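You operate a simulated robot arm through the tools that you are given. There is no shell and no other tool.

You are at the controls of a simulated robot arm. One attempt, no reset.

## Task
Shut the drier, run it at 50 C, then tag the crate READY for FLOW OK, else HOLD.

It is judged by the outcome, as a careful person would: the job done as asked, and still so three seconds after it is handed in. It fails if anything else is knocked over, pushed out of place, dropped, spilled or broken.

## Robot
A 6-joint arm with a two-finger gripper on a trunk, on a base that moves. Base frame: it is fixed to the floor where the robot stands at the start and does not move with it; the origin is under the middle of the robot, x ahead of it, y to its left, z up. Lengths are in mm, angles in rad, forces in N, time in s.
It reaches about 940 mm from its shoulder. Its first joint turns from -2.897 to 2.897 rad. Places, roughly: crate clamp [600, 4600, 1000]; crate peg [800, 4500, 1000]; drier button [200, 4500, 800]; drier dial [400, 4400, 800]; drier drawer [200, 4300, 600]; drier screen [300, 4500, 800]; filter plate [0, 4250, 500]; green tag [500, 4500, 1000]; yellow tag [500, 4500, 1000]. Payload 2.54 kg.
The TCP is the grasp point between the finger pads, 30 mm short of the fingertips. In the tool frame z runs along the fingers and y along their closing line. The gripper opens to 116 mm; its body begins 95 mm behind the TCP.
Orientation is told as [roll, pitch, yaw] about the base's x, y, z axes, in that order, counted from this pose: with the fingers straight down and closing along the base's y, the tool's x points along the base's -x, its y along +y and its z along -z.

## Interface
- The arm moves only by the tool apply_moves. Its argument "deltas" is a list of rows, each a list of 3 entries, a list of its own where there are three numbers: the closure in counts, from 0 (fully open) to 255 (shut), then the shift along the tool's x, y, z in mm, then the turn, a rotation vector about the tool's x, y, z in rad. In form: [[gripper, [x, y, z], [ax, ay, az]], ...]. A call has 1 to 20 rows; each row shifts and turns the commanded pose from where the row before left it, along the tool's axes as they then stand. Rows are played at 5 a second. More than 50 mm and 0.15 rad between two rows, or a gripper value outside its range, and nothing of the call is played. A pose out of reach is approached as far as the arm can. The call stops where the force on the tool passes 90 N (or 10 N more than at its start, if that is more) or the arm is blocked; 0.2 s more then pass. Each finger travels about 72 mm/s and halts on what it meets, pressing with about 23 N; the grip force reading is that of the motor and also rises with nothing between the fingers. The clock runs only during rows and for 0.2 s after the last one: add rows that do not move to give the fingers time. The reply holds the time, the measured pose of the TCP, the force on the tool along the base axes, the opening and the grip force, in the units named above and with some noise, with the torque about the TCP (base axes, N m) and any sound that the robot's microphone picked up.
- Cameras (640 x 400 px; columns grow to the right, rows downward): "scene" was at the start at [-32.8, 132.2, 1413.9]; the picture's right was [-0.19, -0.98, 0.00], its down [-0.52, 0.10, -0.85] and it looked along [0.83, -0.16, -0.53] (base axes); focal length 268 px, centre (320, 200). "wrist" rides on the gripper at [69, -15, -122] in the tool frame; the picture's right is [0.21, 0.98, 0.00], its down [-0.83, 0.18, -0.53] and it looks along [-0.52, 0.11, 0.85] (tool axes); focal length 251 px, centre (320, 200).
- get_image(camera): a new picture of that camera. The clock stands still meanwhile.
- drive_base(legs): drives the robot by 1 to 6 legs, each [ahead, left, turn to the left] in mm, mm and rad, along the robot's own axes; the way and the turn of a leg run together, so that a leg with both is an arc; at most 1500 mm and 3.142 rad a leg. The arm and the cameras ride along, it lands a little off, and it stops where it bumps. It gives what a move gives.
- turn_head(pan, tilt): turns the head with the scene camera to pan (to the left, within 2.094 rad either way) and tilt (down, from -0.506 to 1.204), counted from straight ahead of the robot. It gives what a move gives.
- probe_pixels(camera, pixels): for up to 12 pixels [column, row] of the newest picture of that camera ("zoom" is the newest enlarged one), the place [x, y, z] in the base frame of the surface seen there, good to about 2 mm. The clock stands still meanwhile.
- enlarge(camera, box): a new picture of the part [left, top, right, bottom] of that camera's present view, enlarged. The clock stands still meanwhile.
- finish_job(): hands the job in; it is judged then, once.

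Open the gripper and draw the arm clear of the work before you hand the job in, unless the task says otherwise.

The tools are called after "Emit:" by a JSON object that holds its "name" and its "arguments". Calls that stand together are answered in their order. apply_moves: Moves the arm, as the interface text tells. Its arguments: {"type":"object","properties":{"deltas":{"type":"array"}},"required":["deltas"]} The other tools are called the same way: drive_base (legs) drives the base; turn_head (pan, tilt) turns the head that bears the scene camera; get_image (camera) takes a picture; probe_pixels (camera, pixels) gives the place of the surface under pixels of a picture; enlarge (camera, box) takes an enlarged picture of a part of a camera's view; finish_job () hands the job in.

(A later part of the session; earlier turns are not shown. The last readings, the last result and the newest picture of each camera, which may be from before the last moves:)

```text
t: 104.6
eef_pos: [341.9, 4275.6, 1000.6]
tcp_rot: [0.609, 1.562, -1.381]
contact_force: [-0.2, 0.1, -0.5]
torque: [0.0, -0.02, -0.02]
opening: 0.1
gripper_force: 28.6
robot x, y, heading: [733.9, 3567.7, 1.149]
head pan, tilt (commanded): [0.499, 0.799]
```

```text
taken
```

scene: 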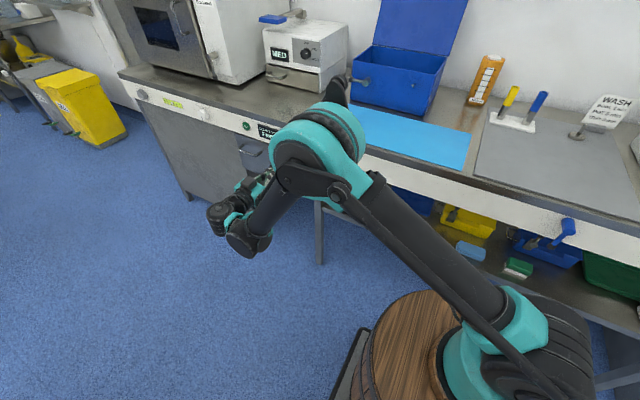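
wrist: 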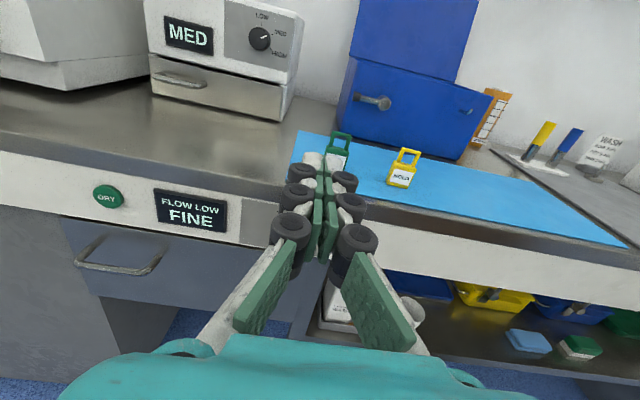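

The camera is now on top and upright; the screen still reads FLOW LOW. I zoom on the yellow HOLD tag at (402,168) and probe it.

Emit:
{"name": "enlarge", "arguments": {"camera": "wrist", "box": [360, 135, 440, 195]}}

Emit:
{"name": "probe_pixels", "arguments": {"camera": "zoom", "pixels": [[230, 300], [400, 330], [250, 360], [390, 390], [330, 350], [310, 115], [410, 140], [290, 190], [440, 220], [350, 235], [300, 250], [300, 330]]}}

```text
6.67 times, centred on (400, 165) of wrist
```

zoom: 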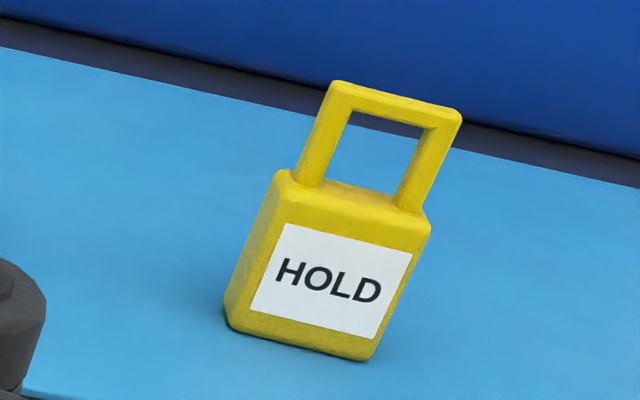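

```text
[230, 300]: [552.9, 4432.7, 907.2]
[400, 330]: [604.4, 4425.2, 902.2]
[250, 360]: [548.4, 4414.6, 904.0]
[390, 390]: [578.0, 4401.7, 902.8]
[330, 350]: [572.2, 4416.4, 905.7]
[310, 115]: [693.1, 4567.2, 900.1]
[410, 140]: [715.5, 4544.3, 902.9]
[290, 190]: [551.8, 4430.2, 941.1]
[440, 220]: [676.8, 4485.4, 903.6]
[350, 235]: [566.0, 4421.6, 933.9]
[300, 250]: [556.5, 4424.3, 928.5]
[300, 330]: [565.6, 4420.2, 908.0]
```

I probe along the tag's front face and edges more carefully for its yaw and width.

Emit:
{"name": "probe_pixels", "arguments": {"camera": "zoom", "pixels": [[285, 230], [300, 236], [320, 240], [340, 245], [360, 250], [380, 255], [400, 258], [415, 262], [262, 300], [245, 290], [365, 340], [270, 315]]}}

Emit:
{"name": "probe_pixels", "arguments": {"camera": "zoom", "pixels": [[345, 90], [390, 105], [440, 115], [335, 130], [325, 160], [430, 150], [415, 190], [350, 195], [380, 205], [330, 183], [400, 98], [310, 180]]}}

```text
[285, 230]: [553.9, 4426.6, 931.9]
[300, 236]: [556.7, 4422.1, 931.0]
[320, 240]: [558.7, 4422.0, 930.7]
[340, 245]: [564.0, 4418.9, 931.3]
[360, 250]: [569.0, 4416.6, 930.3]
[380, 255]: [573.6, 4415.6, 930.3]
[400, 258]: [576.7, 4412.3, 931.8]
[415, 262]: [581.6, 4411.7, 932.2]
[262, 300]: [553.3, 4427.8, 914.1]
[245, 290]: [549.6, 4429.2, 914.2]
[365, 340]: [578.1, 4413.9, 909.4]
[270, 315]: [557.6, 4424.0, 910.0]
```

```text
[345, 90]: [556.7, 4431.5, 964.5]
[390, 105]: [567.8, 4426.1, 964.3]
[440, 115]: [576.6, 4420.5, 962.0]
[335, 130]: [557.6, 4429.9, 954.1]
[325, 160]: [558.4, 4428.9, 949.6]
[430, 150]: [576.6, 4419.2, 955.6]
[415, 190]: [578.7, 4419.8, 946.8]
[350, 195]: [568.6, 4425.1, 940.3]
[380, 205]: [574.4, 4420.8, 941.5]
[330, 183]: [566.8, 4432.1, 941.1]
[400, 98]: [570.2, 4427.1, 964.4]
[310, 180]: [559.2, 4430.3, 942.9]
```

The tag's front face has heading ≈1.08, body ~34 mm wide, z 903–941, loop window z≈942–960. I move the gripper in front of it at z≈1000, align yaw and open to ~64 mm.

Emit:
{"name": "apply_moves", "arguments": {"deltas": [[220, [0, 28, 24], [-0.035, 0, 0]], [180, [0, 28, 24], [-0.035, 0, 0]], [140, [0, 28, 24], [0, 0, 0]], [115, [0, 28, 24], [0, 0, 0]], [115, [0, 27, 20], [0, 0, 0]]]}}

Emit:
{"name": "get_image", "arguments": {"camera": "wrist"}}

```text
t: 105.8
eef_pos: [517.3, 4318.0, 1000.0]
tcp_rot: [0.387, 1.565, -1.671]
contact_force: [-0.4, 0.1, 1.0]
torque: [-0.01, 0.0, 0.02]
opening: 63.8
gripper_force: 0.0
robot x, y, heading: [732.1, 3567.4, 1.147]
head pan, tilt (commanded): [0.499, 0.799]
```

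```text
taken
```

wrist: 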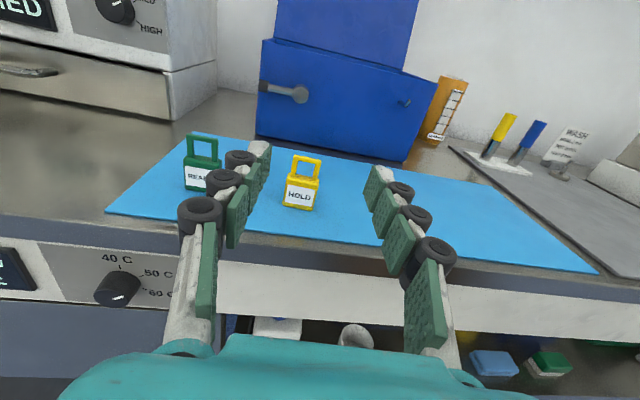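

Good view: HOLD tag at (301,182) between the fingers' line, and hook at (405,103). I zoom on the hook from this angle to learn its shape.

Emit:
{"name": "enlarge", "arguments": {"camera": "wrist", "box": [385, 88, 425, 116]}}

Emit:
{"name": "probe_pixels", "arguments": {"camera": "zoom", "pixels": [[320, 180], [330, 200], [310, 220], [340, 160], [300, 200], [290, 170], [350, 200], [320, 240], [320, 140], [250, 200], [400, 220], [335, 185]]}}

```text
14.29 times, centred on (405, 102) of wrist
```

zoom: 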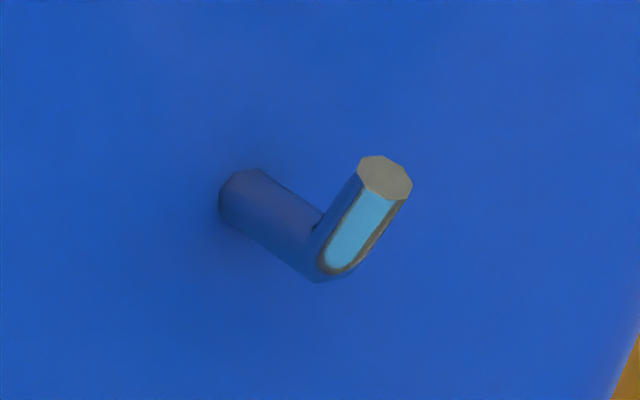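

```text
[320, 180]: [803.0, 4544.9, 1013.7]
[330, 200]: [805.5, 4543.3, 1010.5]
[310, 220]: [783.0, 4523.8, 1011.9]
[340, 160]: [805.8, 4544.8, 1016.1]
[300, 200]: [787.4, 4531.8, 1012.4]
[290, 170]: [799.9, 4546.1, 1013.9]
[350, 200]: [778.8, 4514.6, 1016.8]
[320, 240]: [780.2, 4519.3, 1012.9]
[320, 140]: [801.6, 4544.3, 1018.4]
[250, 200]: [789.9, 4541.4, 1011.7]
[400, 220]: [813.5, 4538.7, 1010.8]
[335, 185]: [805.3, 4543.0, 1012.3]
```

The peg is an L-hook: shaft ~7 mm thick at z≈1009 with a lip up to ~1022. Now I lower to z≈929 in front of the HOLD tag, fingers open 64 mm.

Emit:
{"name": "apply_moves", "arguments": {"deltas": [[115, [-36, -2, 0], [0, 0, 0]], [115, [-35, 0, 0], [0, 0, 0]], [115, [0, 0, 0], [0, 0, 0]]]}}

Emit:
{"name": "get_image", "arguments": {"camera": "wrist"}}

```text
t: 106.6
eef_pos: [515.4, 4316.8, 928.3]
tcp_rot: [0.368, 1.564, -1.693]
contact_force: [-0.9, 0.1, 0.0]
torque: [-0.02, 0.01, -0.01]
opening: 63.7
gripper_force: 0.0
robot x, y, heading: [737.4, 3566.7, 1.149]
head pan, tilt (commanded): [0.499, 0.799]
```

```text
taken
```

wrist: 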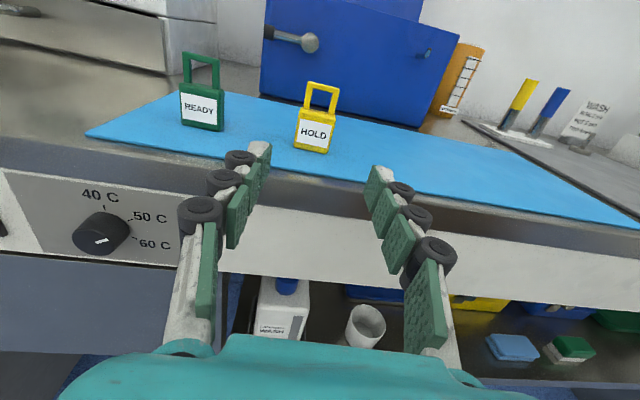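

The dial view confirms 50 C. I zoom on the tag to measure its loop window.

Emit:
{"name": "enlarge", "arguments": {"camera": "wrist", "box": [285, 75, 349, 157]}}

Emit:
{"name": "probe_pixels", "arguments": {"camera": "zoom", "pixels": [[270, 180], [400, 200], [260, 330], [390, 350], [300, 50], [380, 60], [300, 85], [290, 150], [375, 160], [350, 165], [340, 45], [330, 90]]}}

```text
4.88 times, centred on (317, 116) of wrist
```

zoom: 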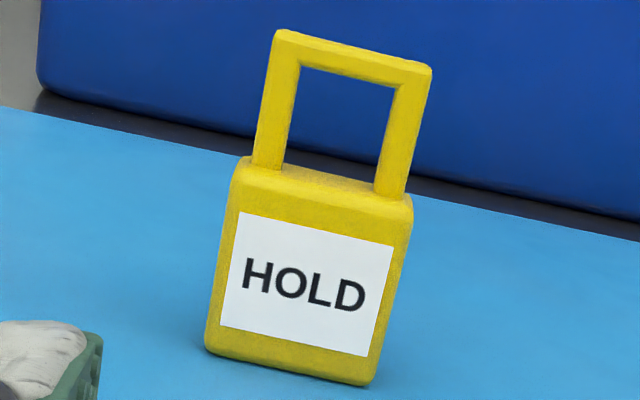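

```text
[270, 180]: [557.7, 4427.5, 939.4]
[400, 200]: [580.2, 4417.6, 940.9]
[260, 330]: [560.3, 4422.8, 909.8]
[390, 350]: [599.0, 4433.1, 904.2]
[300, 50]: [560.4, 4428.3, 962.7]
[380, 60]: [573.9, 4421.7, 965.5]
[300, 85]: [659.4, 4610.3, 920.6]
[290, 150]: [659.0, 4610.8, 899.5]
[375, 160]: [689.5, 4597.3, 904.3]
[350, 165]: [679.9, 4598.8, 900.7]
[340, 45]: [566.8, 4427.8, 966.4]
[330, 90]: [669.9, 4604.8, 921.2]
```

I measure the loop bar's lower edge and body top more finely.

Emit:
{"name": "probe_pixels", "arguments": {"camera": "zoom", "pixels": [[345, 44], [345, 50], [345, 56], [345, 62], [345, 68], [345, 74], [345, 79], [330, 172], [330, 180], [330, 188], [330, 196], [330, 204]]}}

Emit:
{"name": "probe_pixels", "arguments": {"camera": "zoom", "pixels": [[258, 120], [268, 120], [278, 120], [288, 120], [378, 140], [388, 140], [398, 140], [408, 140], [416, 140], [345, 360], [300, 355], [300, 368]]}}

```text
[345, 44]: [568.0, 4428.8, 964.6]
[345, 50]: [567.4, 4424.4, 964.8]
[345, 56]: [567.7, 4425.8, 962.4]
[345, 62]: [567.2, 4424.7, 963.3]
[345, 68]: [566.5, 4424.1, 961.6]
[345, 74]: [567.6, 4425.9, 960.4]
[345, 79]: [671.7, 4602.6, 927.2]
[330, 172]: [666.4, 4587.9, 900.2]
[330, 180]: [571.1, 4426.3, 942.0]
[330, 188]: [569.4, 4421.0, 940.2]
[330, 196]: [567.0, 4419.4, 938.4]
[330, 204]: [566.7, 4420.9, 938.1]
```

```text
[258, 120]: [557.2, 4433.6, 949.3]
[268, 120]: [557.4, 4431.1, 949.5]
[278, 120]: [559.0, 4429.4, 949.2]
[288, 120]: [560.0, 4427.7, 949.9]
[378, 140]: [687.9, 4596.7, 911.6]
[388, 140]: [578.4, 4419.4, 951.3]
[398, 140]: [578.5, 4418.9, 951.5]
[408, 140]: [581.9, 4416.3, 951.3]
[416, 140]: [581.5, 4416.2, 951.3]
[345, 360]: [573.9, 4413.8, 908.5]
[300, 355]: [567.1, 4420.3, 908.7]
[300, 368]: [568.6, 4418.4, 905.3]
```

The window is ~18 mm tall × 19 mm wide and the body ~34×14 mm. I advance so the pads flank the body, tips ending ~3 mm beyond its back.

Emit:
{"name": "apply_moves", "arguments": {"deltas": [[115, [0, -1.8, 30], [0, 0, 0]], [115, [0, 0, 30], [0, 0, 0]], [115, [0, 0, 25], [0, 0, 0]], [115, [0, 0, 16], [0, 0, 0]]]}}

Emit:
{"name": "get_image", "arguments": {"camera": "wrist"}}

```text
t: 107.6
eef_pos: [562.1, 4407.8, 927.5]
tcp_rot: [0.378, 1.563, -1.682]
contact_force: [-0.2, -1.2, 0.3]
torque: [-0.02, -0.01, -0.06]
opening: 63.5
gripper_force: 0.0
robot x, y, heading: [735.4, 3565.0, 1.148]
head pan, tilt (commanded): [0.499, 0.799]
```

```text
taken
```

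wrist: 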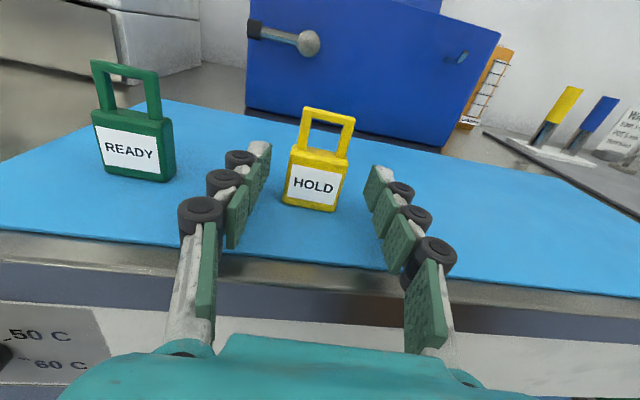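

The tag sits centred between the tips. I close on it gently.

Emit:
{"name": "apply_moves", "arguments": {"deltas": [[140, [0, 0, 0], [0, 0, 0]], [160, [0, 0, 0], [0, 0, 0]], [180, [0, 0, 0], [0, 0, 0]], [220, [0, 0, 0], [0, 0, 0]], [255, [0, 0, 0], [0, 0, 0]], [255, [0, 0, 0], [0, 0, 0]]]}}

Emit:
{"name": "get_image", "arguments": {"camera": "wrist"}}

```text
t: 109.0
eef_pos: [561.5, 4407.8, 926.6]
tcp_rot: [0.372, 1.564, -1.687]
contact_force: [-0.2, 0.5, 0.4]
torque: [0.02, 0.0, 0.0]
opening: 34.7
gripper_force: 23.1
robot x, y, heading: [735.4, 3567.7, 1.148]
head pan, tilt (commanded): [0.499, 0.799]
```

```text
taken
```

wrist: 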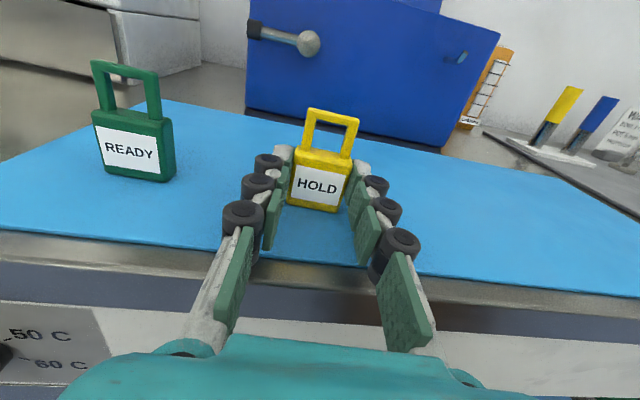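

Held firmly (34.7 mm). I lift straight up in steps.

Emit:
{"name": "apply_moves", "arguments": {"deltas": [[255, [15, 0, 0], [0, 0, 0]], [255, [25, 0, 0], [0, 0, 0]], [255, [40, 0, 0], [0, 0, 0]], [255, [40, 0, 0], [0, 0, 0]], [255, [0, 0, 0], [0, 0, 0]]]}}

Emit:
{"name": "get_image", "arguments": {"camera": "wrist"}}

Emit:
{"name": "enlarge", "arguments": {"camera": "wrist", "box": [270, 95, 380, 215]}}

Emit:
{"name": "probe_pixels", "arguments": {"camera": "zoom", "pixels": [[310, 45], [330, 58], [345, 63], [360, 70], [330, 180], [330, 195], [280, 60], [380, 80], [330, 230], [300, 280], [360, 290], [320, 325]]}}

```text
t: 110.2
eef_pos: [561.4, 4407.9, 1048.3]
tcp_rot: [0.368, 1.564, -1.692]
contact_force: [-0.3, 0.9, -1.2]
torque: [-0.03, -0.01, -0.01]
opening: 34.6
gripper_force: 22.7
robot x, y, heading: [733.0, 3568.1, 1.15]
head pan, tilt (commanded): [0.499, 0.799]
```

```text
taken
```

wrist: 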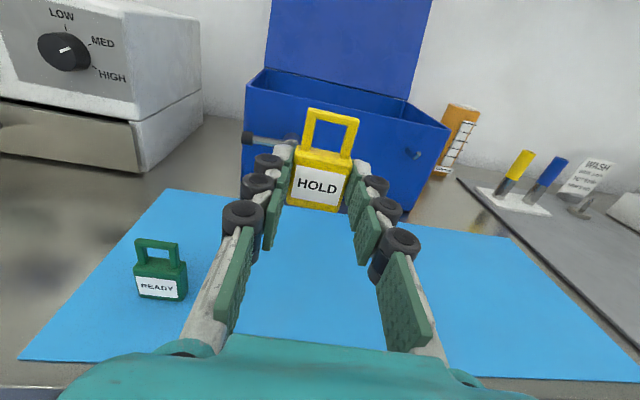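

```text
3.33 times, centred on (325, 155) of wrist
```

zoom: 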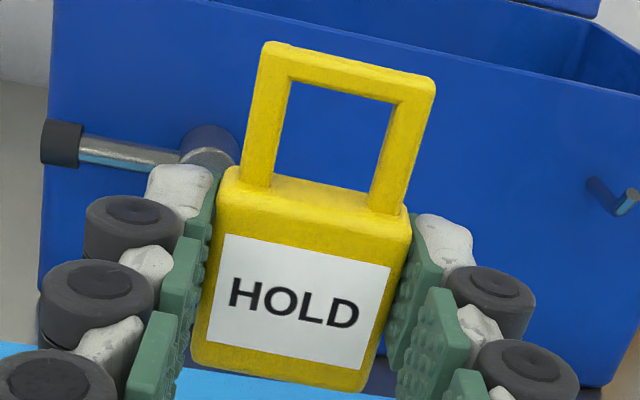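

```text
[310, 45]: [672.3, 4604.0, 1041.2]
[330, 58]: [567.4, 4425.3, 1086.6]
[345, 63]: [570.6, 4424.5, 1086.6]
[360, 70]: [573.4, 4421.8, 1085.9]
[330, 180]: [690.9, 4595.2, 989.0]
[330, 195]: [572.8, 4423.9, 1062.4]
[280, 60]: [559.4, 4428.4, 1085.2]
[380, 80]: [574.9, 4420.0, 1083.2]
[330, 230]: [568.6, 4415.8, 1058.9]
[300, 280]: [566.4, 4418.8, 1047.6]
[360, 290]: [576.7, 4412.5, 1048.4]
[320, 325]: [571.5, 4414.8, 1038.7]
```

Tag lifted cleanly; the loop's bar is ~36 mm above and ~21 mm ahead of the TCP. Since the window (18 mm) barely exceeds the hook's height, I will hang it tilted: first move in front of the hook and align heading to the crate.

Emit:
{"name": "apply_moves", "arguments": {"deltas": [[255, [13, 0, 0], [0.058, 0, 0]], [255, [13, 38.5, 13], [0, 0, 0]], [255, [13, 38.5, 13], [0, 0, 0]], [255, [13, 38.5, 13], [0, 0, 0]], [255, [0, 38.5, 14], [0, 0, 0]], [255, [0, 0, 0], [0, 0, 0]]]}}

Emit:
{"name": "get_image", "arguments": {"camera": "wrist"}}

Emit:
{"name": "get_image", "arguments": {"camera": "scene"}}

```text
t: 111.6
eef_pos: [723.8, 4391.6, 1098.4]
tcp_rot: [0.31, 1.564, -1.693]
contact_force: [-0.4, 0.5, 0.1]
torque: [0.01, 0.0, 0.01]
opening: 35.0
gripper_force: 22.4
robot x, y, heading: [735.2, 3569.0, 1.142]
head pan, tilt (commanded): [0.499, 0.799]
```

```text
taken
```

wrist: 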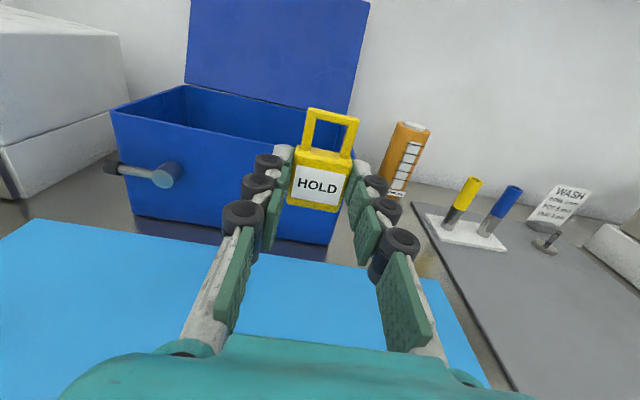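

```text
taken
```

scene: 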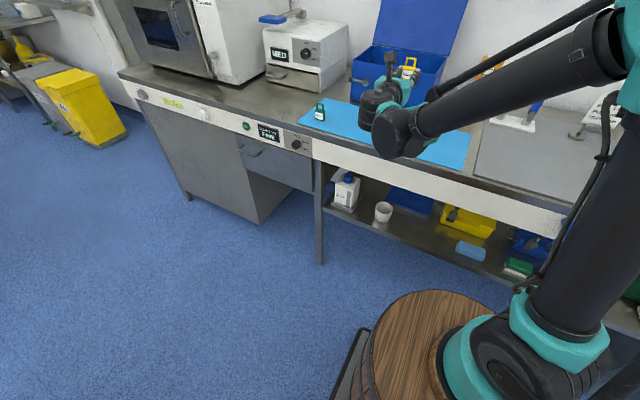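

Aligned (heading 1.139) and clear in front of the crate. I pitch the gripper nose-down by 1.4 rad so the loop leans toward the crate.

Emit:
{"name": "apply_moves", "arguments": {"deltas": [[255, [0, 0, 0], [0, -0.14, 0]], [255, [0, 0, 0], [0, -0.14, 0]], [255, [0, 0, 0], [0, -0.14, 0]], [255, [0, 0, 0], [0, -0.14, 0]], [255, [0, 0, 0], [0, -0.14, 0]], [255, [0, 0, 0], [0, -0.14, 0]], [255, [0, 0, 0], [0, -0.14, 0]], [255, [0, 0, 0], [0, -0.14, 0]], [255, [0, 0, 0], [0, -0.14, 0]], [255, [0, 0, 0], [0, -0.14, 0]], [255, [0, 0, 0], [0, 0, 0]]]}}

Emit:
{"name": "get_image", "arguments": {"camera": "wrist"}}

Emit:
{"name": "get_image", "arguments": {"camera": "scene"}}

```text
t: 114.0
eef_pos: [724.3, 4392.5, 1099.9]
tcp_rot: [0.001, 0.161, -2.003]
contact_force: [0.0, -0.4, -0.5]
torque: [0.02, -0.01, 0.04]
opening: 34.9
gripper_force: 22.7
robot x, y, heading: [730.9, 3569.4, 1.147]
head pan, tilt (commanded): [0.499, 0.799]
```

```text
taken
```

wrist: 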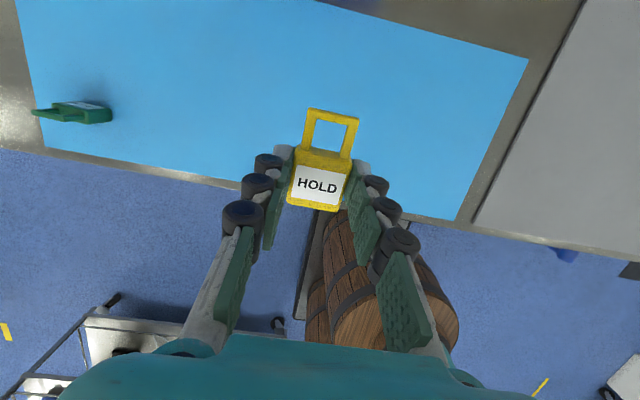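

```text
taken
```

scene: 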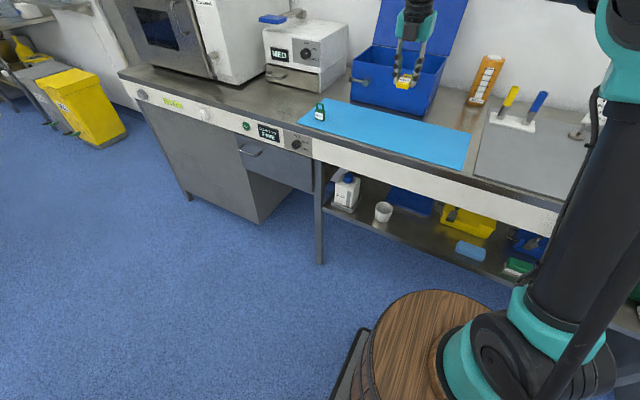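

Tilted ~81° nose-down with the tag steady. I calibrate the bar's position by probing the loop at (330,113) and window edges.

Emit:
{"name": "enlarge", "arguments": {"camera": "wrist", "box": [280, 95, 380, 220]}}

Emit:
{"name": "probe_pixels", "arguments": {"camera": "wrist", "pixels": [[333, 113], [320, 110], [345, 117], [312, 125], [352, 135], [310, 140], [348, 150], [328, 152], [325, 158], [320, 185], [330, 185], [328, 135]]}}

```text
3.20 times, centred on (330, 158) of wrist
```

zoom: 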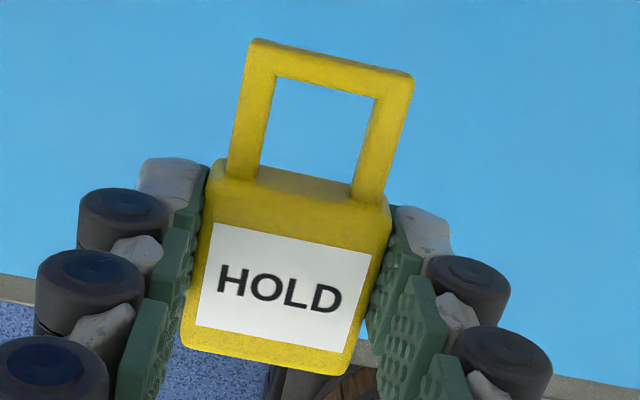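

```text
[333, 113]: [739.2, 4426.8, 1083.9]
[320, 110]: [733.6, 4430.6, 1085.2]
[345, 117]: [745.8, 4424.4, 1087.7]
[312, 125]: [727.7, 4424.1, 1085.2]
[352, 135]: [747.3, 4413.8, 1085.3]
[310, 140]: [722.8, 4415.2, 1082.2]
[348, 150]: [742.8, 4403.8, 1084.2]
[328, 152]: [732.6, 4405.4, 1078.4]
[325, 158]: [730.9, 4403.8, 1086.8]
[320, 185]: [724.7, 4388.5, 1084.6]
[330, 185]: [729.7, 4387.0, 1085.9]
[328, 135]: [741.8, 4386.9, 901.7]
```

The bar is where predicted, ~(739.5,4427). I advance 70 mm toward the crate and down 25 and look for the hook.

Emit:
{"name": "apply_moves", "arguments": {"deltas": [[255, [32.5, 0, 18], [0, 0, 0]], [255, [32.5, 0, 18], [0, 0, 0]], [255, [0, 0, 0], [0, 0, 0]]]}}

Emit:
{"name": "get_image", "arguments": {"camera": "wrist"}}

Emit:
{"name": "enlarge", "arguments": {"camera": "wrist", "box": [270, 0, 400, 160]}}

```text
t: 114.8
eef_pos: [754.1, 4456.4, 1074.8]
tcp_rot: [0.001, 0.165, -2.004]
contact_force: [0.7, -0.1, 0.3]
torque: [-0.04, 0.0, -0.03]
opening: 35.0
gripper_force: 23.3
robot x, y, heading: [738.3, 3567.2, 1.151]
head pan, tilt (commanded): [0.499, 0.799]
```

```text
taken
```

wrist: 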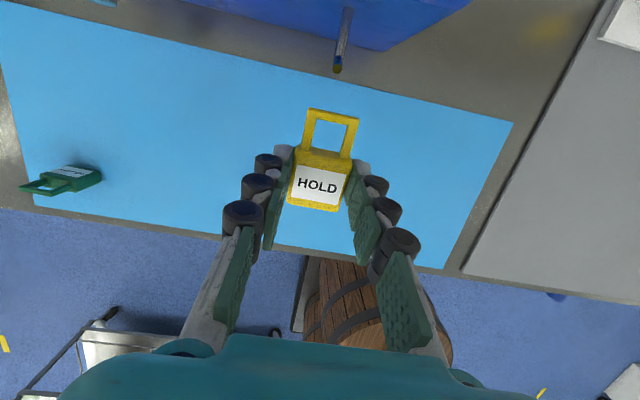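

```text
2.50 times, centred on (335, 80) of wrist
```

zoom: 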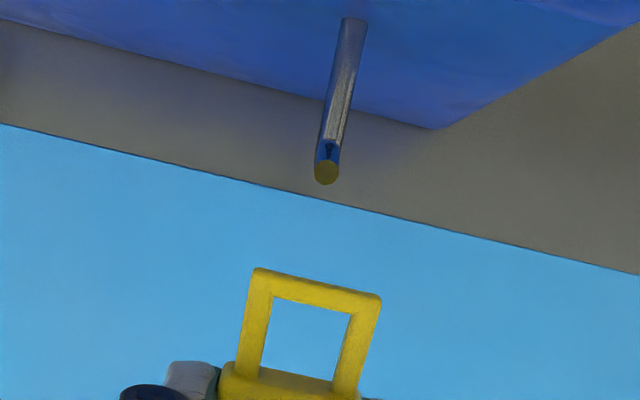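

The hook is in view: shaft from (350,22) to lip at (327,172) in the zoom. I probe its lip and shaft from above.

Emit:
{"name": "probe_pixels", "arguments": {"camera": "zoom", "pixels": [[327, 172], [323, 174], [331, 170], [327, 180], [330, 150], [335, 130], [340, 100], [344, 75], [348, 50], [352, 28], [300, 20], [400, 60]]}}

Emit:
{"name": "enlarge", "arguments": {"camera": "wrist", "box": [320, 0, 360, 80]}}

Emit:
{"name": "probe_pixels", "arguments": {"camera": "zoom", "pixels": [[305, 343], [305, 350], [305, 335], [295, 345], [315, 340], [310, 310], [320, 250], [330, 200], [340, 150], [345, 100], [350, 60], [305, 325]]}}

```text
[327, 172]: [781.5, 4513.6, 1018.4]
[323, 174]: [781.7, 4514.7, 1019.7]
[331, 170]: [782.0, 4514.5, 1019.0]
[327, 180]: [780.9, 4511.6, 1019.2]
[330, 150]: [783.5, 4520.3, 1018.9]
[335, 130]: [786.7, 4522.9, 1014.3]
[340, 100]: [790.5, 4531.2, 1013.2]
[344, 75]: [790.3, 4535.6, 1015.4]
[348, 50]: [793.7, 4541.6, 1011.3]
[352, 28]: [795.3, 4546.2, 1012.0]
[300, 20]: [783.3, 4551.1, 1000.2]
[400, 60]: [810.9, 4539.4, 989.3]
```

```text
5.00 times, centred on (340, 40) of wrist
```

zoom: 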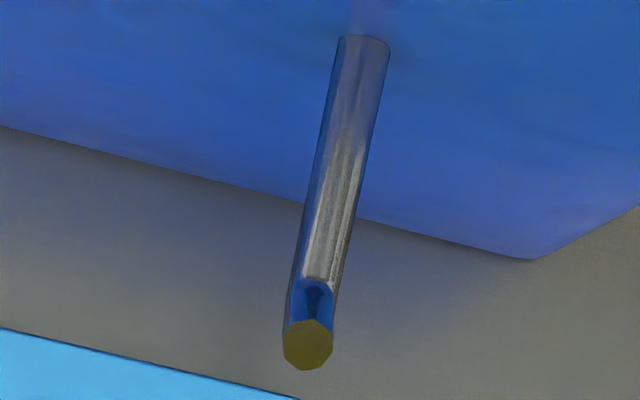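

```text
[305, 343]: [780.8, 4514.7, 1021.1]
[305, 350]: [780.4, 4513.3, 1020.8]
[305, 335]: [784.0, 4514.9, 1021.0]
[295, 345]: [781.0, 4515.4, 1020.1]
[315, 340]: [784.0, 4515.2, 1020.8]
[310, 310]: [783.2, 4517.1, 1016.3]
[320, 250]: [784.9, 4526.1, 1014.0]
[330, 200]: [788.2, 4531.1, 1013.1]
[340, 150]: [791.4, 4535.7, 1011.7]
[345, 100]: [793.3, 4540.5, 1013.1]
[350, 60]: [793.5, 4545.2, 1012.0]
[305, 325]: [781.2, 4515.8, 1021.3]
```

Lip top centre ≈ (781.5,4514.7,1021), shaft top z≈1013, along heading 1.14. I move forward 38 mm and right 1.2 mm at this height so the loop's window is right above the lip.

Emit:
{"name": "apply_moves", "arguments": {"deltas": [[255, [18.7, 0.6, 3.1], [0, 0, 0]], [255, [18.7, 0.6, 3.1], [0, 0, 0]], [255, [0, 0, 0], [0, 0, 0]]]}}

Emit:
{"name": "get_image", "arguments": {"camera": "wrist"}}

Emit:
{"name": "enlarge", "arguments": {"camera": "wrist", "box": [280, 40, 390, 200]}}

```text
t: 115.6
eef_pos: [770.1, 4489.8, 1075.3]
tcp_rot: [0.0, 0.164, -2.003]
contact_force: [0.0, 0.2, 0.2]
torque: [0.01, 0.03, -0.01]
opening: 35.0
gripper_force: 22.6
robot x, y, heading: [731.4, 3566.9, 1.143]
head pan, tilt (commanded): [0.499, 0.799]
```

```text
taken
```

wrist: 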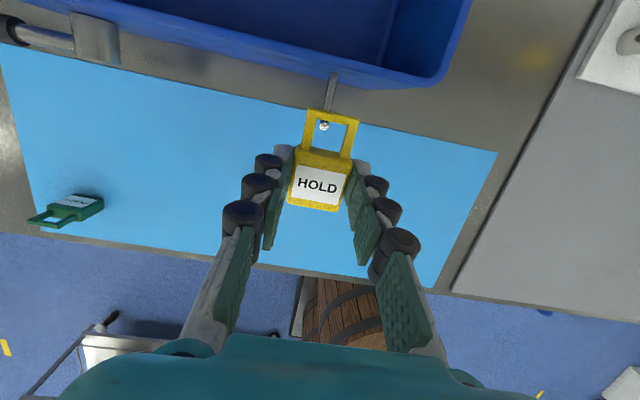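

```text
2.50 times, centred on (335, 120) of wrist
```

zoom: 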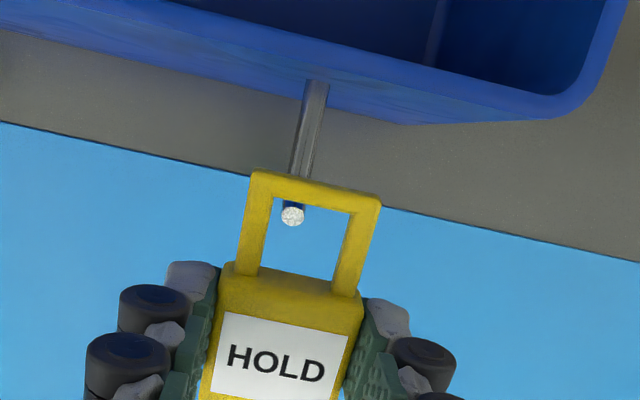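

The lip shows through the window at zoom (292,214), as expected from perspective, needing about +1 mm forward and 1.5 mm left. I correct and descend 25 mm.

Emit:
{"name": "apply_moves", "arguments": {"deltas": [[255, [-1, -1.5, 12.4], [0, 0, 0]], [255, [-2, 0, 12.3], [0, 0, 0]], [255, [0, 0, 0], [0, 0, 0]]]}}

Emit:
{"name": "enlarge", "arguments": {"camera": "wrist", "box": [280, 40, 390, 200]}}

Emit:
{"name": "probe_pixels", "arguments": {"camera": "zoom", "pixels": [[310, 185], [290, 180], [345, 195], [330, 288], [290, 285], [300, 330], [298, 225], [310, 120], [255, 230], [360, 240]]}}

```text
t: 116.4
eef_pos: [769.4, 4491.2, 1049.4]
tcp_rot: [0.002, 0.165, -2.002]
contact_force: [0.2, -0.6, -0.2]
torque: [0.03, -0.01, 0.01]
opening: 34.6
gripper_force: 23.0
robot x, y, heading: [730.8, 3569.7, 1.148]
head pan, tilt (commanded): [0.499, 0.799]
```

```text
2.50 times, centred on (335, 120) of wrist
```

zoom: 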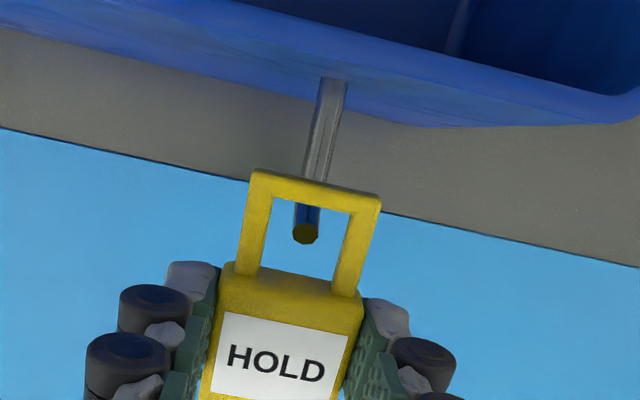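

```text
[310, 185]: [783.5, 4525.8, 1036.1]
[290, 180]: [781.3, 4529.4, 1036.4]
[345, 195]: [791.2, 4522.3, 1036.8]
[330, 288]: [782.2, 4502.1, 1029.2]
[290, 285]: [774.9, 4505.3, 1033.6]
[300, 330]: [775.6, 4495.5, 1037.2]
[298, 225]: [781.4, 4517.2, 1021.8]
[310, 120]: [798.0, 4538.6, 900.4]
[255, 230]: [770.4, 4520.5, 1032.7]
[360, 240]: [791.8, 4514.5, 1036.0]
```

The lip is now centred in the window at zoom (306,232). I lower slowly so it passes up through the loop.

Emit:
{"name": "apply_moves", "arguments": {"deltas": [[255, [-0.8, 0, 4.9], [0, 0, 0]], [255, [-0.8, 0, 4.9], [0, 0, 0]], [255, [-0.5, 0, 3.0], [0, 0, 0]], [255, [0, 0, 0], [0, 0, 0]]]}}

Emit:
{"name": "enlarge", "arguments": {"camera": "wrist", "box": [280, 40, 390, 200]}}

Emit:
{"name": "probe_pixels", "arguments": {"camera": "zoom", "pixels": [[310, 185], [290, 180], [345, 195], [310, 240], [310, 215], [320, 150], [330, 288], [300, 330]]}}

```text
t: 117.4
eef_pos: [768.4, 4490.8, 1036.5]
tcp_rot: [0.001, 0.165, -2.002]
contact_force: [-0.6, -1.2, -0.3]
torque: [0.01, 0.01, 0.02]
opening: 34.6
gripper_force: 23.0
robot x, y, heading: [732.4, 3567.3, 1.147]
head pan, tilt (commanded): [0.499, 0.799]
```

```text
2.50 times, centred on (335, 120) of wrist
```

zoom: 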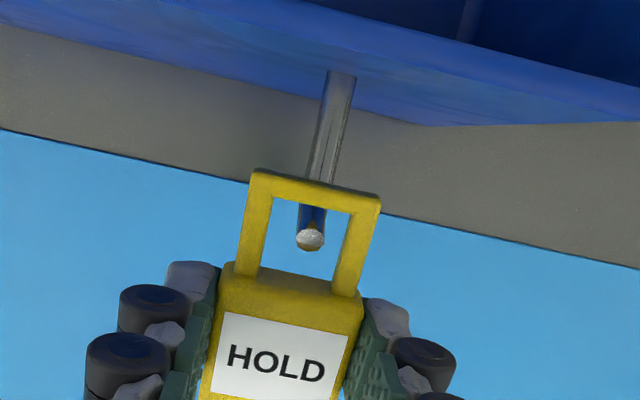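

```text
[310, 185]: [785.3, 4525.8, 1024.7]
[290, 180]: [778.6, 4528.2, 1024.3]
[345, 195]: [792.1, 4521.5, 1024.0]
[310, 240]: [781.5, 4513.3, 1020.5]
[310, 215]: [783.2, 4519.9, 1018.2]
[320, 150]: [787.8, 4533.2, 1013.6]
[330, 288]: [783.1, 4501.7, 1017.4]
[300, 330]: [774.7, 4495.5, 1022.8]
```

The lip now pokes into the window (bar top z 1024, shaft top 1013). I lower 4 mm and ease back 2 mm, then start rotating the tag upright about its bar.

Emit:
{"name": "apply_moves", "arguments": {"deltas": [[255, [-1.3, 0, 1.8], [0, 0, 0]], [255, [-1.3, 0, 1.8], [0, 0, 0]], [255, [0, 0, 0], [0, 0, 0]]]}}

Emit:
{"name": "enlarge", "arguments": {"camera": "wrist", "box": [280, 40, 390, 200]}}

```text
t: 118.2
eef_pos: [768.6, 4488.9, 1034.5]
tcp_rot: [0.002, 0.165, -2.001]
contact_force: [2.9, 9.6, 14.5]
torque: [0.65, -0.32, 0.09]
opening: 34.7
gripper_force: 22.9
robot x, y, heading: [734.0, 3566.6, 1.142]
head pan, tilt (commanded): [0.499, 0.799]
```

```text
2.50 times, centred on (335, 120) of wrist
```

zoom: 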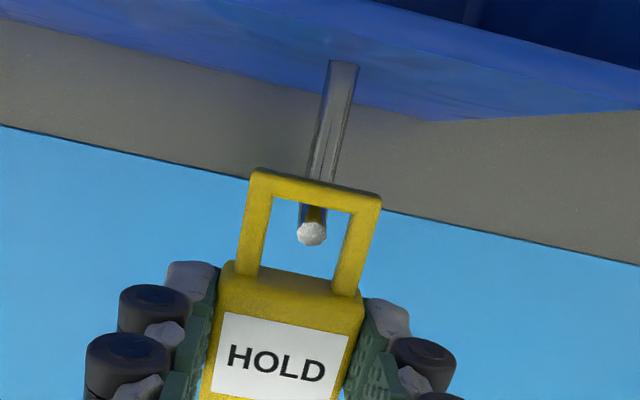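

The bar now touches the shaft (≈15 N up), meaning the loop is on the hook. I relieve by ~3 mm, then rotate the tag upright about its bar, checking forces halfway.

Emit:
{"name": "apply_moves", "arguments": {"deltas": [[255, [1.3, 0, -3.3], [0, 0, 0]], [255, [0, 0, 0], [0, 0, 0]], [255, [-2.84, 0, 5.23], [0, 0.1406, 0]], [255, [-2.84, 0, 5.23], [0, 0.1406, 0]], [255, [-2.84, 0, 5.23], [0, 0.1406, 0]], [255, [0, 0, 0], [0, 0, 0]]]}}

Emit:
{"name": "get_image", "arguments": {"camera": "wrist"}}

Emit:
{"name": "enlarge", "arguments": {"camera": "scene", "box": [350, 20, 470, 130]}}

```text
t: 119.6
eef_pos: [767.8, 4486.9, 1019.1]
tcp_rot: [0.004, 0.588, -2.0]
contact_force: [-0.6, 0.0, -0.5]
torque: [-0.04, 0.01, 0.01]
opening: 34.9
gripper_force: 23.4
robot x, y, heading: [734.9, 3565.2, 1.148]
head pan, tilt (commanded): [0.499, 0.799]
```

```text
taken
```

wrist: 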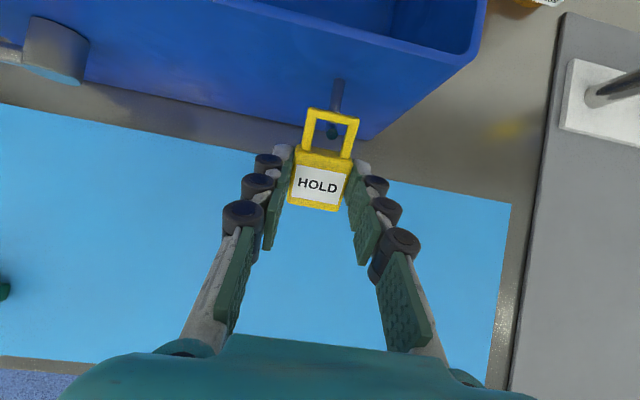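

```text
3.64 times, centred on (410, 75) of scene
```

zoom: 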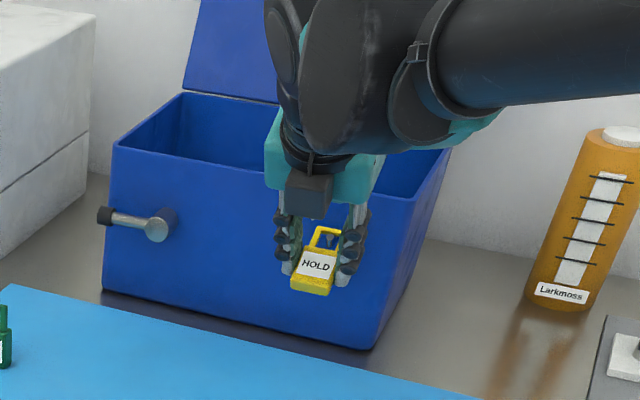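

No contact; tilt is now ~56° and the lip is still inside the loop (wrist (331,132)). I look closer.

Emit:
{"name": "enlarge", "arguments": {"camera": "wrist", "box": [285, 65, 385, 215]}}

Emit:
{"name": "probe_pixels", "arguments": {"camera": "zoom", "pixels": [[320, 185], [340, 190], [355, 195], [335, 226], [330, 245], [340, 160], [345, 130], [320, 265], [300, 265], [310, 330]]}}

```text
2.67 times, centred on (335, 140) of wrist
```

zoom: 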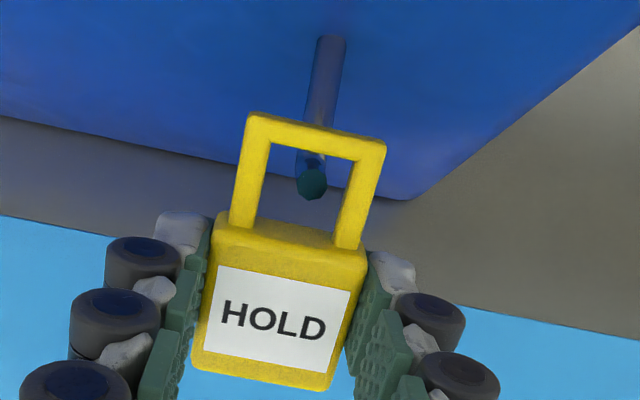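

```text
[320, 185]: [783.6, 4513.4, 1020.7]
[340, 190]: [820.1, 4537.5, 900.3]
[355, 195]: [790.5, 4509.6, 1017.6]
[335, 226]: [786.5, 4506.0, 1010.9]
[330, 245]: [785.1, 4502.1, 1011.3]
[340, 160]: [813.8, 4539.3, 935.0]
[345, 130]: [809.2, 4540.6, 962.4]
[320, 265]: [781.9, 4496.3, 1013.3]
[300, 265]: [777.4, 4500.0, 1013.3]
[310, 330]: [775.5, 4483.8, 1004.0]
```

Clearances look right (bar behind the lip, body swinging below). I continue the rotation about the bar.

Emit:
{"name": "apply_moves", "arguments": {"deltas": [[255, [-2.84, 0, 5.23], [0, 0.1406, 0]], [255, [-2.84, 0, 5.23], [0, 0.1406, 0]], [255, [-2.84, 0, 5.23], [0, 0.1406, 0]], [255, [0, 0, 0], [0, 0, 0]]]}}

Emit:
{"name": "enlarge", "arguments": {"camera": "wrist", "box": [285, 65, 385, 215]}}

```text
t: 120.6
eef_pos: [769.0, 4491.1, 1001.8]
tcp_rot: [0.004, 1.01, -1.999]
contact_force: [-0.2, 0.3, 0.2]
torque: [-0.01, 0.03, 0.03]
opening: 34.8
gripper_force: 23.1
robot x, y, heading: [734.7, 3562.8, 1.15]
head pan, tilt (commanded): [0.499, 0.799]
```

```text
2.67 times, centred on (335, 140) of wrist
```

zoom: 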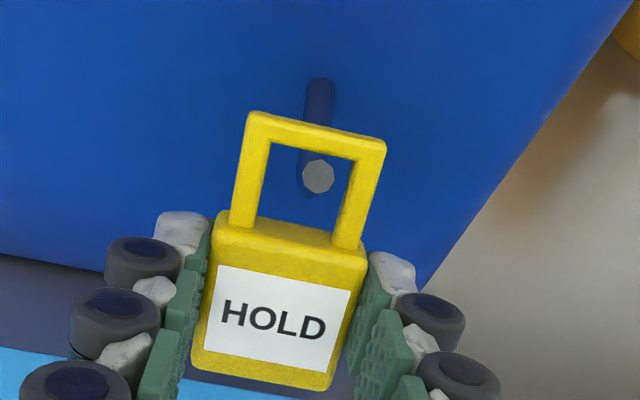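

Still no contact and the hook stays inside the loop. I finish the rotation to upright.

Emit:
{"name": "apply_moves", "arguments": {"deltas": [[255, [-2.84, 0, 5.23], [0, 0.1406, 0]], [255, [-2.84, 0, 5.23], [0, 0.1406, 0]], [255, [-2.84, 0, 5.23], [0, 0.1406, 0]], [255, [-2.84, 0, 5.23], [0, 0.1395, 0]], [255, [0, 0, 0], [0, 0, 0]]]}}

Emit:
{"name": "enlarge", "arguments": {"camera": "wrist", "box": [285, 65, 385, 215]}}

Emit:
{"name": "probe_pixels", "arguments": {"camera": "zoom", "pixels": [[300, 125], [320, 130], [345, 140], [320, 185], [328, 175], [290, 220], [315, 240], [265, 280], [350, 300], [320, 120], [320, 90], [300, 350]]}}

```text
t: 121.8
eef_pos: [774.8, 4505.5, 985.2]
tcp_rot: [1.785, 1.569, -0.214]
contact_force: [0.4, 0.4, -0.2]
torque: [-0.02, 0.01, -0.02]
opening: 34.6
gripper_force: 23.1
robot x, y, heading: [733.7, 3568.1, 1.142]
head pan, tilt (commanded): [0.499, 0.799]
```

```text
2.67 times, centred on (335, 140) of wrist
```

zoom: 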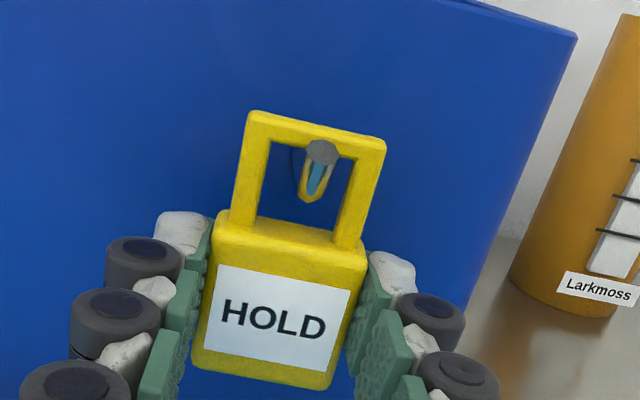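

```text
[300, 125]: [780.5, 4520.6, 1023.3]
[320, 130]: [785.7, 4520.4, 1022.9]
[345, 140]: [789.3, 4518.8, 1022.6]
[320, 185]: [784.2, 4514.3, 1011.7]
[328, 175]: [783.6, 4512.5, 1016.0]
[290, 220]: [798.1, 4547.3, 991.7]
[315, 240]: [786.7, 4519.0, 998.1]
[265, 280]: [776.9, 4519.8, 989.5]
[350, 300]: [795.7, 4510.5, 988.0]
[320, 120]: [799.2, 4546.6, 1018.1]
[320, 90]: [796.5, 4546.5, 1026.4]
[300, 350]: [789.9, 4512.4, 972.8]
```

The tag is upright with the lip in front of its bar and the hook through the window. I lower gently until the bar rests on the shaft.

Emit:
{"name": "apply_moves", "arguments": {"deltas": [[255, [-1.5, 0, 0], [0, 0, 0]], [255, [-1, 0, 0], [0, 0, 0]], [255, [-1, 0, 0], [0, 0, 0]], [255, [0, 0, 0], [0, 0, 0]]]}}

Emit:
{"name": "enlarge", "arguments": {"camera": "wrist", "box": [285, 65, 385, 215]}}

```text
t: 122.8
eef_pos: [775.2, 4504.3, 982.1]
tcp_rot: [1.493, 1.569, -0.509]
contact_force: [2.9, 10.3, 14.2]
torque: [-0.09, -0.01, 0.02]
opening: 34.8
gripper_force: 23.0
robot x, y, heading: [733.8, 3567.9, 1.145]
head pan, tilt (commanded): [0.499, 0.799]
```

```text
2.67 times, centred on (335, 140) of wrist
```

zoom: 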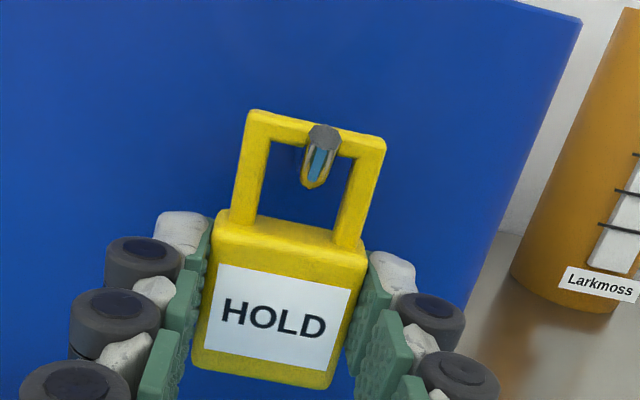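

The bar rests on the hook's inner bend (≈14 N up, 10 N toward the crate). I ease up a little, shift 3 mm toward the crate to clear the bend, and set it down lightly.

Emit:
{"name": "apply_moves", "arguments": {"deltas": [[255, [1.5, 0, 0], [0, 0, 0]], [255, [0, 0, 1.5], [0, 0, 0]], [255, [0, 0, 1.5], [0, 0, 0]], [255, [-1, 0, 0], [0, 0, 0]], [255, [0, 0, 0], [0, 0, 0]]]}}

Emit:
{"name": "enlarge", "arguments": {"camera": "wrist", "box": [285, 65, 385, 215]}}

```text
t: 124.0
eef_pos: [776.7, 4506.5, 981.9]
tcp_rot: [1.158, 1.569, -0.843]
contact_force: [0.6, 0.3, -0.2]
torque: [0.03, 0.04, 0.01]
opening: 34.5
gripper_force: 22.9
robot x, y, heading: [730.6, 3574.4, 1.143]
head pan, tilt (commanded): [0.499, 0.799]
```

```text
2.67 times, centred on (335, 140) of wrist
```

zoom: 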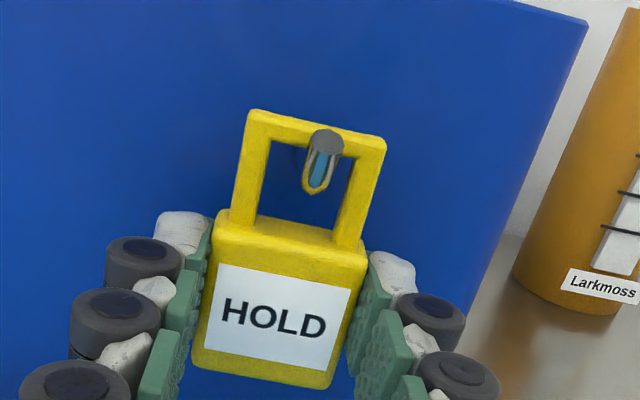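

Free now. I centre the loop on the hook (2 mm right) and lower to light contact.

Emit:
{"name": "apply_moves", "arguments": {"deltas": [[255, [0, 2, 0], [0, 0, 0]], [255, [-1, 0, 0], [0, 0, 0]], [255, [-0.7, 0, 0], [0, 0, 0]], [255, [0, 0, 0], [0, 0, 0]]]}}

Emit:
{"name": "enlarge", "arguments": {"camera": "wrist", "box": [285, 65, 385, 215]}}

```text
t: 125.0
eef_pos: [779.0, 4506.1, 982.6]
tcp_rot: [1.752, 1.568, -0.25]
contact_force: [-0.4, 3.2, 20.1]
torque: [0.33, -0.14, 0.01]
opening: 34.7
gripper_force: 22.7
robot x, y, heading: [729.5, 3569.2, 1.15]
head pan, tilt (commanded): [0.499, 0.799]
```

```text
2.67 times, centred on (335, 140) of wrist
```

zoom: 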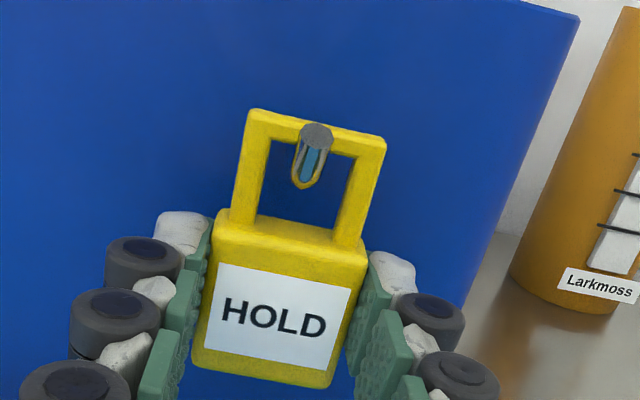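

The bar sits on the shaft (20 N). I unload ~1 mm, then open the fingers gently.

Emit:
{"name": "apply_moves", "arguments": {"deltas": [[255, [1, 0, 0], [0, 0, 0]], [255, [0, 0, 0], [0, 0, 0]], [200, [0, 0, 0], [0, 0, 0]], [170, [0, 0, 0], [0, 0, 0]], [150, [0, 0, 0], [0, 0, 0]], [130, [0, 0, 0], [0, 0, 0]], [110, [0, 0, 0], [0, 0, 0]], [110, [0, 0, 0], [0, 0, 0]], [110, [0, 0, 0], [0, 0, 0]]]}}

Emit:
{"name": "get_image", "arguments": {"camera": "wrist"}}

Emit:
{"name": "enlarge", "arguments": {"camera": "wrist", "box": [260, 65, 400, 225]}}

```text
t: 127.0
eef_pos: [778.4, 4506.7, 980.5]
tcp_rot: [1.184, 1.571, -0.819]
contact_force: [-0.1, 0.1, -0.3]
torque: [-0.02, 0.02, 0.0]
opening: 66.1
gripper_force: 0.2
robot x, y, heading: [732.4, 3567.0, 1.148]
head pan, tilt (commanded): [0.499, 0.799]
```

```text
taken
```

wrist: 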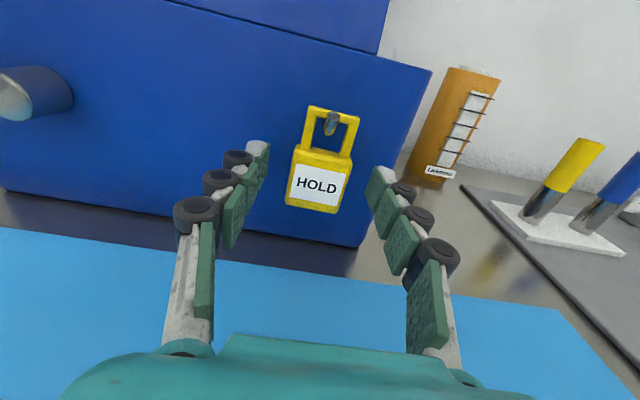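

```text
2.50 times, centred on (330, 145) of wrist
```

zoom: 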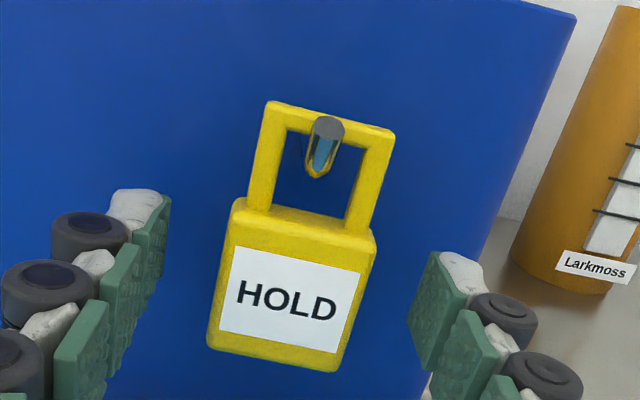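

The HOLD tag now hangs free on the hook. I back the open fingers straight out and draw the arm clear.

Emit:
{"name": "apply_moves", "arguments": {"deltas": [[110, [0, 0, -20], [0, 0, 0]], [110, [0, 0, -35], [0, 0, 0]], [110, [0, 0, -45], [0, 0, 0]], [110, [0, 0, -45], [0, 0, 0]], [110, [0, 0, -45], [0, 0, 0]], [80, [30, 0, -35], [0, 0, 0]], [40, [30, 0, -35], [0, 0, 0]], [0, [40, 0, 0], [0, 0, 0]], [0, [40, 0, 0], [0, 0, 0]]]}}

Emit:
{"name": "get_image", "arguments": {"camera": "wrist"}}

Emit:
{"name": "get_image", "arguments": {"camera": "scene"}}

```text
t: 129.0
eef_pos: [667.3, 4269.9, 1123.2]
tcp_rot: [1.121, 1.569, -0.883]
contact_force: [0.3, 0.5, 0.1]
torque: [-0.01, 0.0, 0.01]
opening: 116.1
gripper_force: 0.1
robot x, y, heading: [731.0, 3565.5, 1.144]
head pan, tilt (commanded): [0.499, 0.799]
```

```text
taken
```

wrist: 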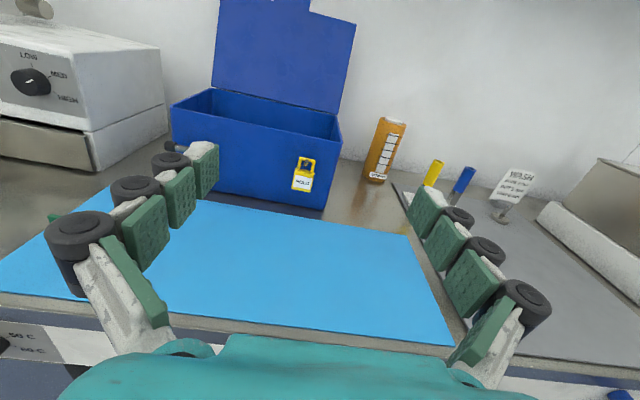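

```text
taken
```

scene: 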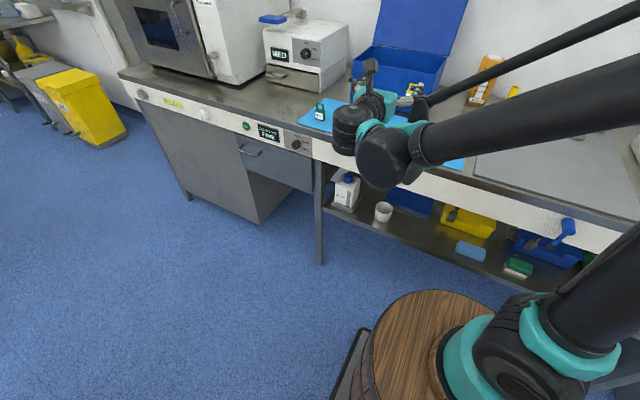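

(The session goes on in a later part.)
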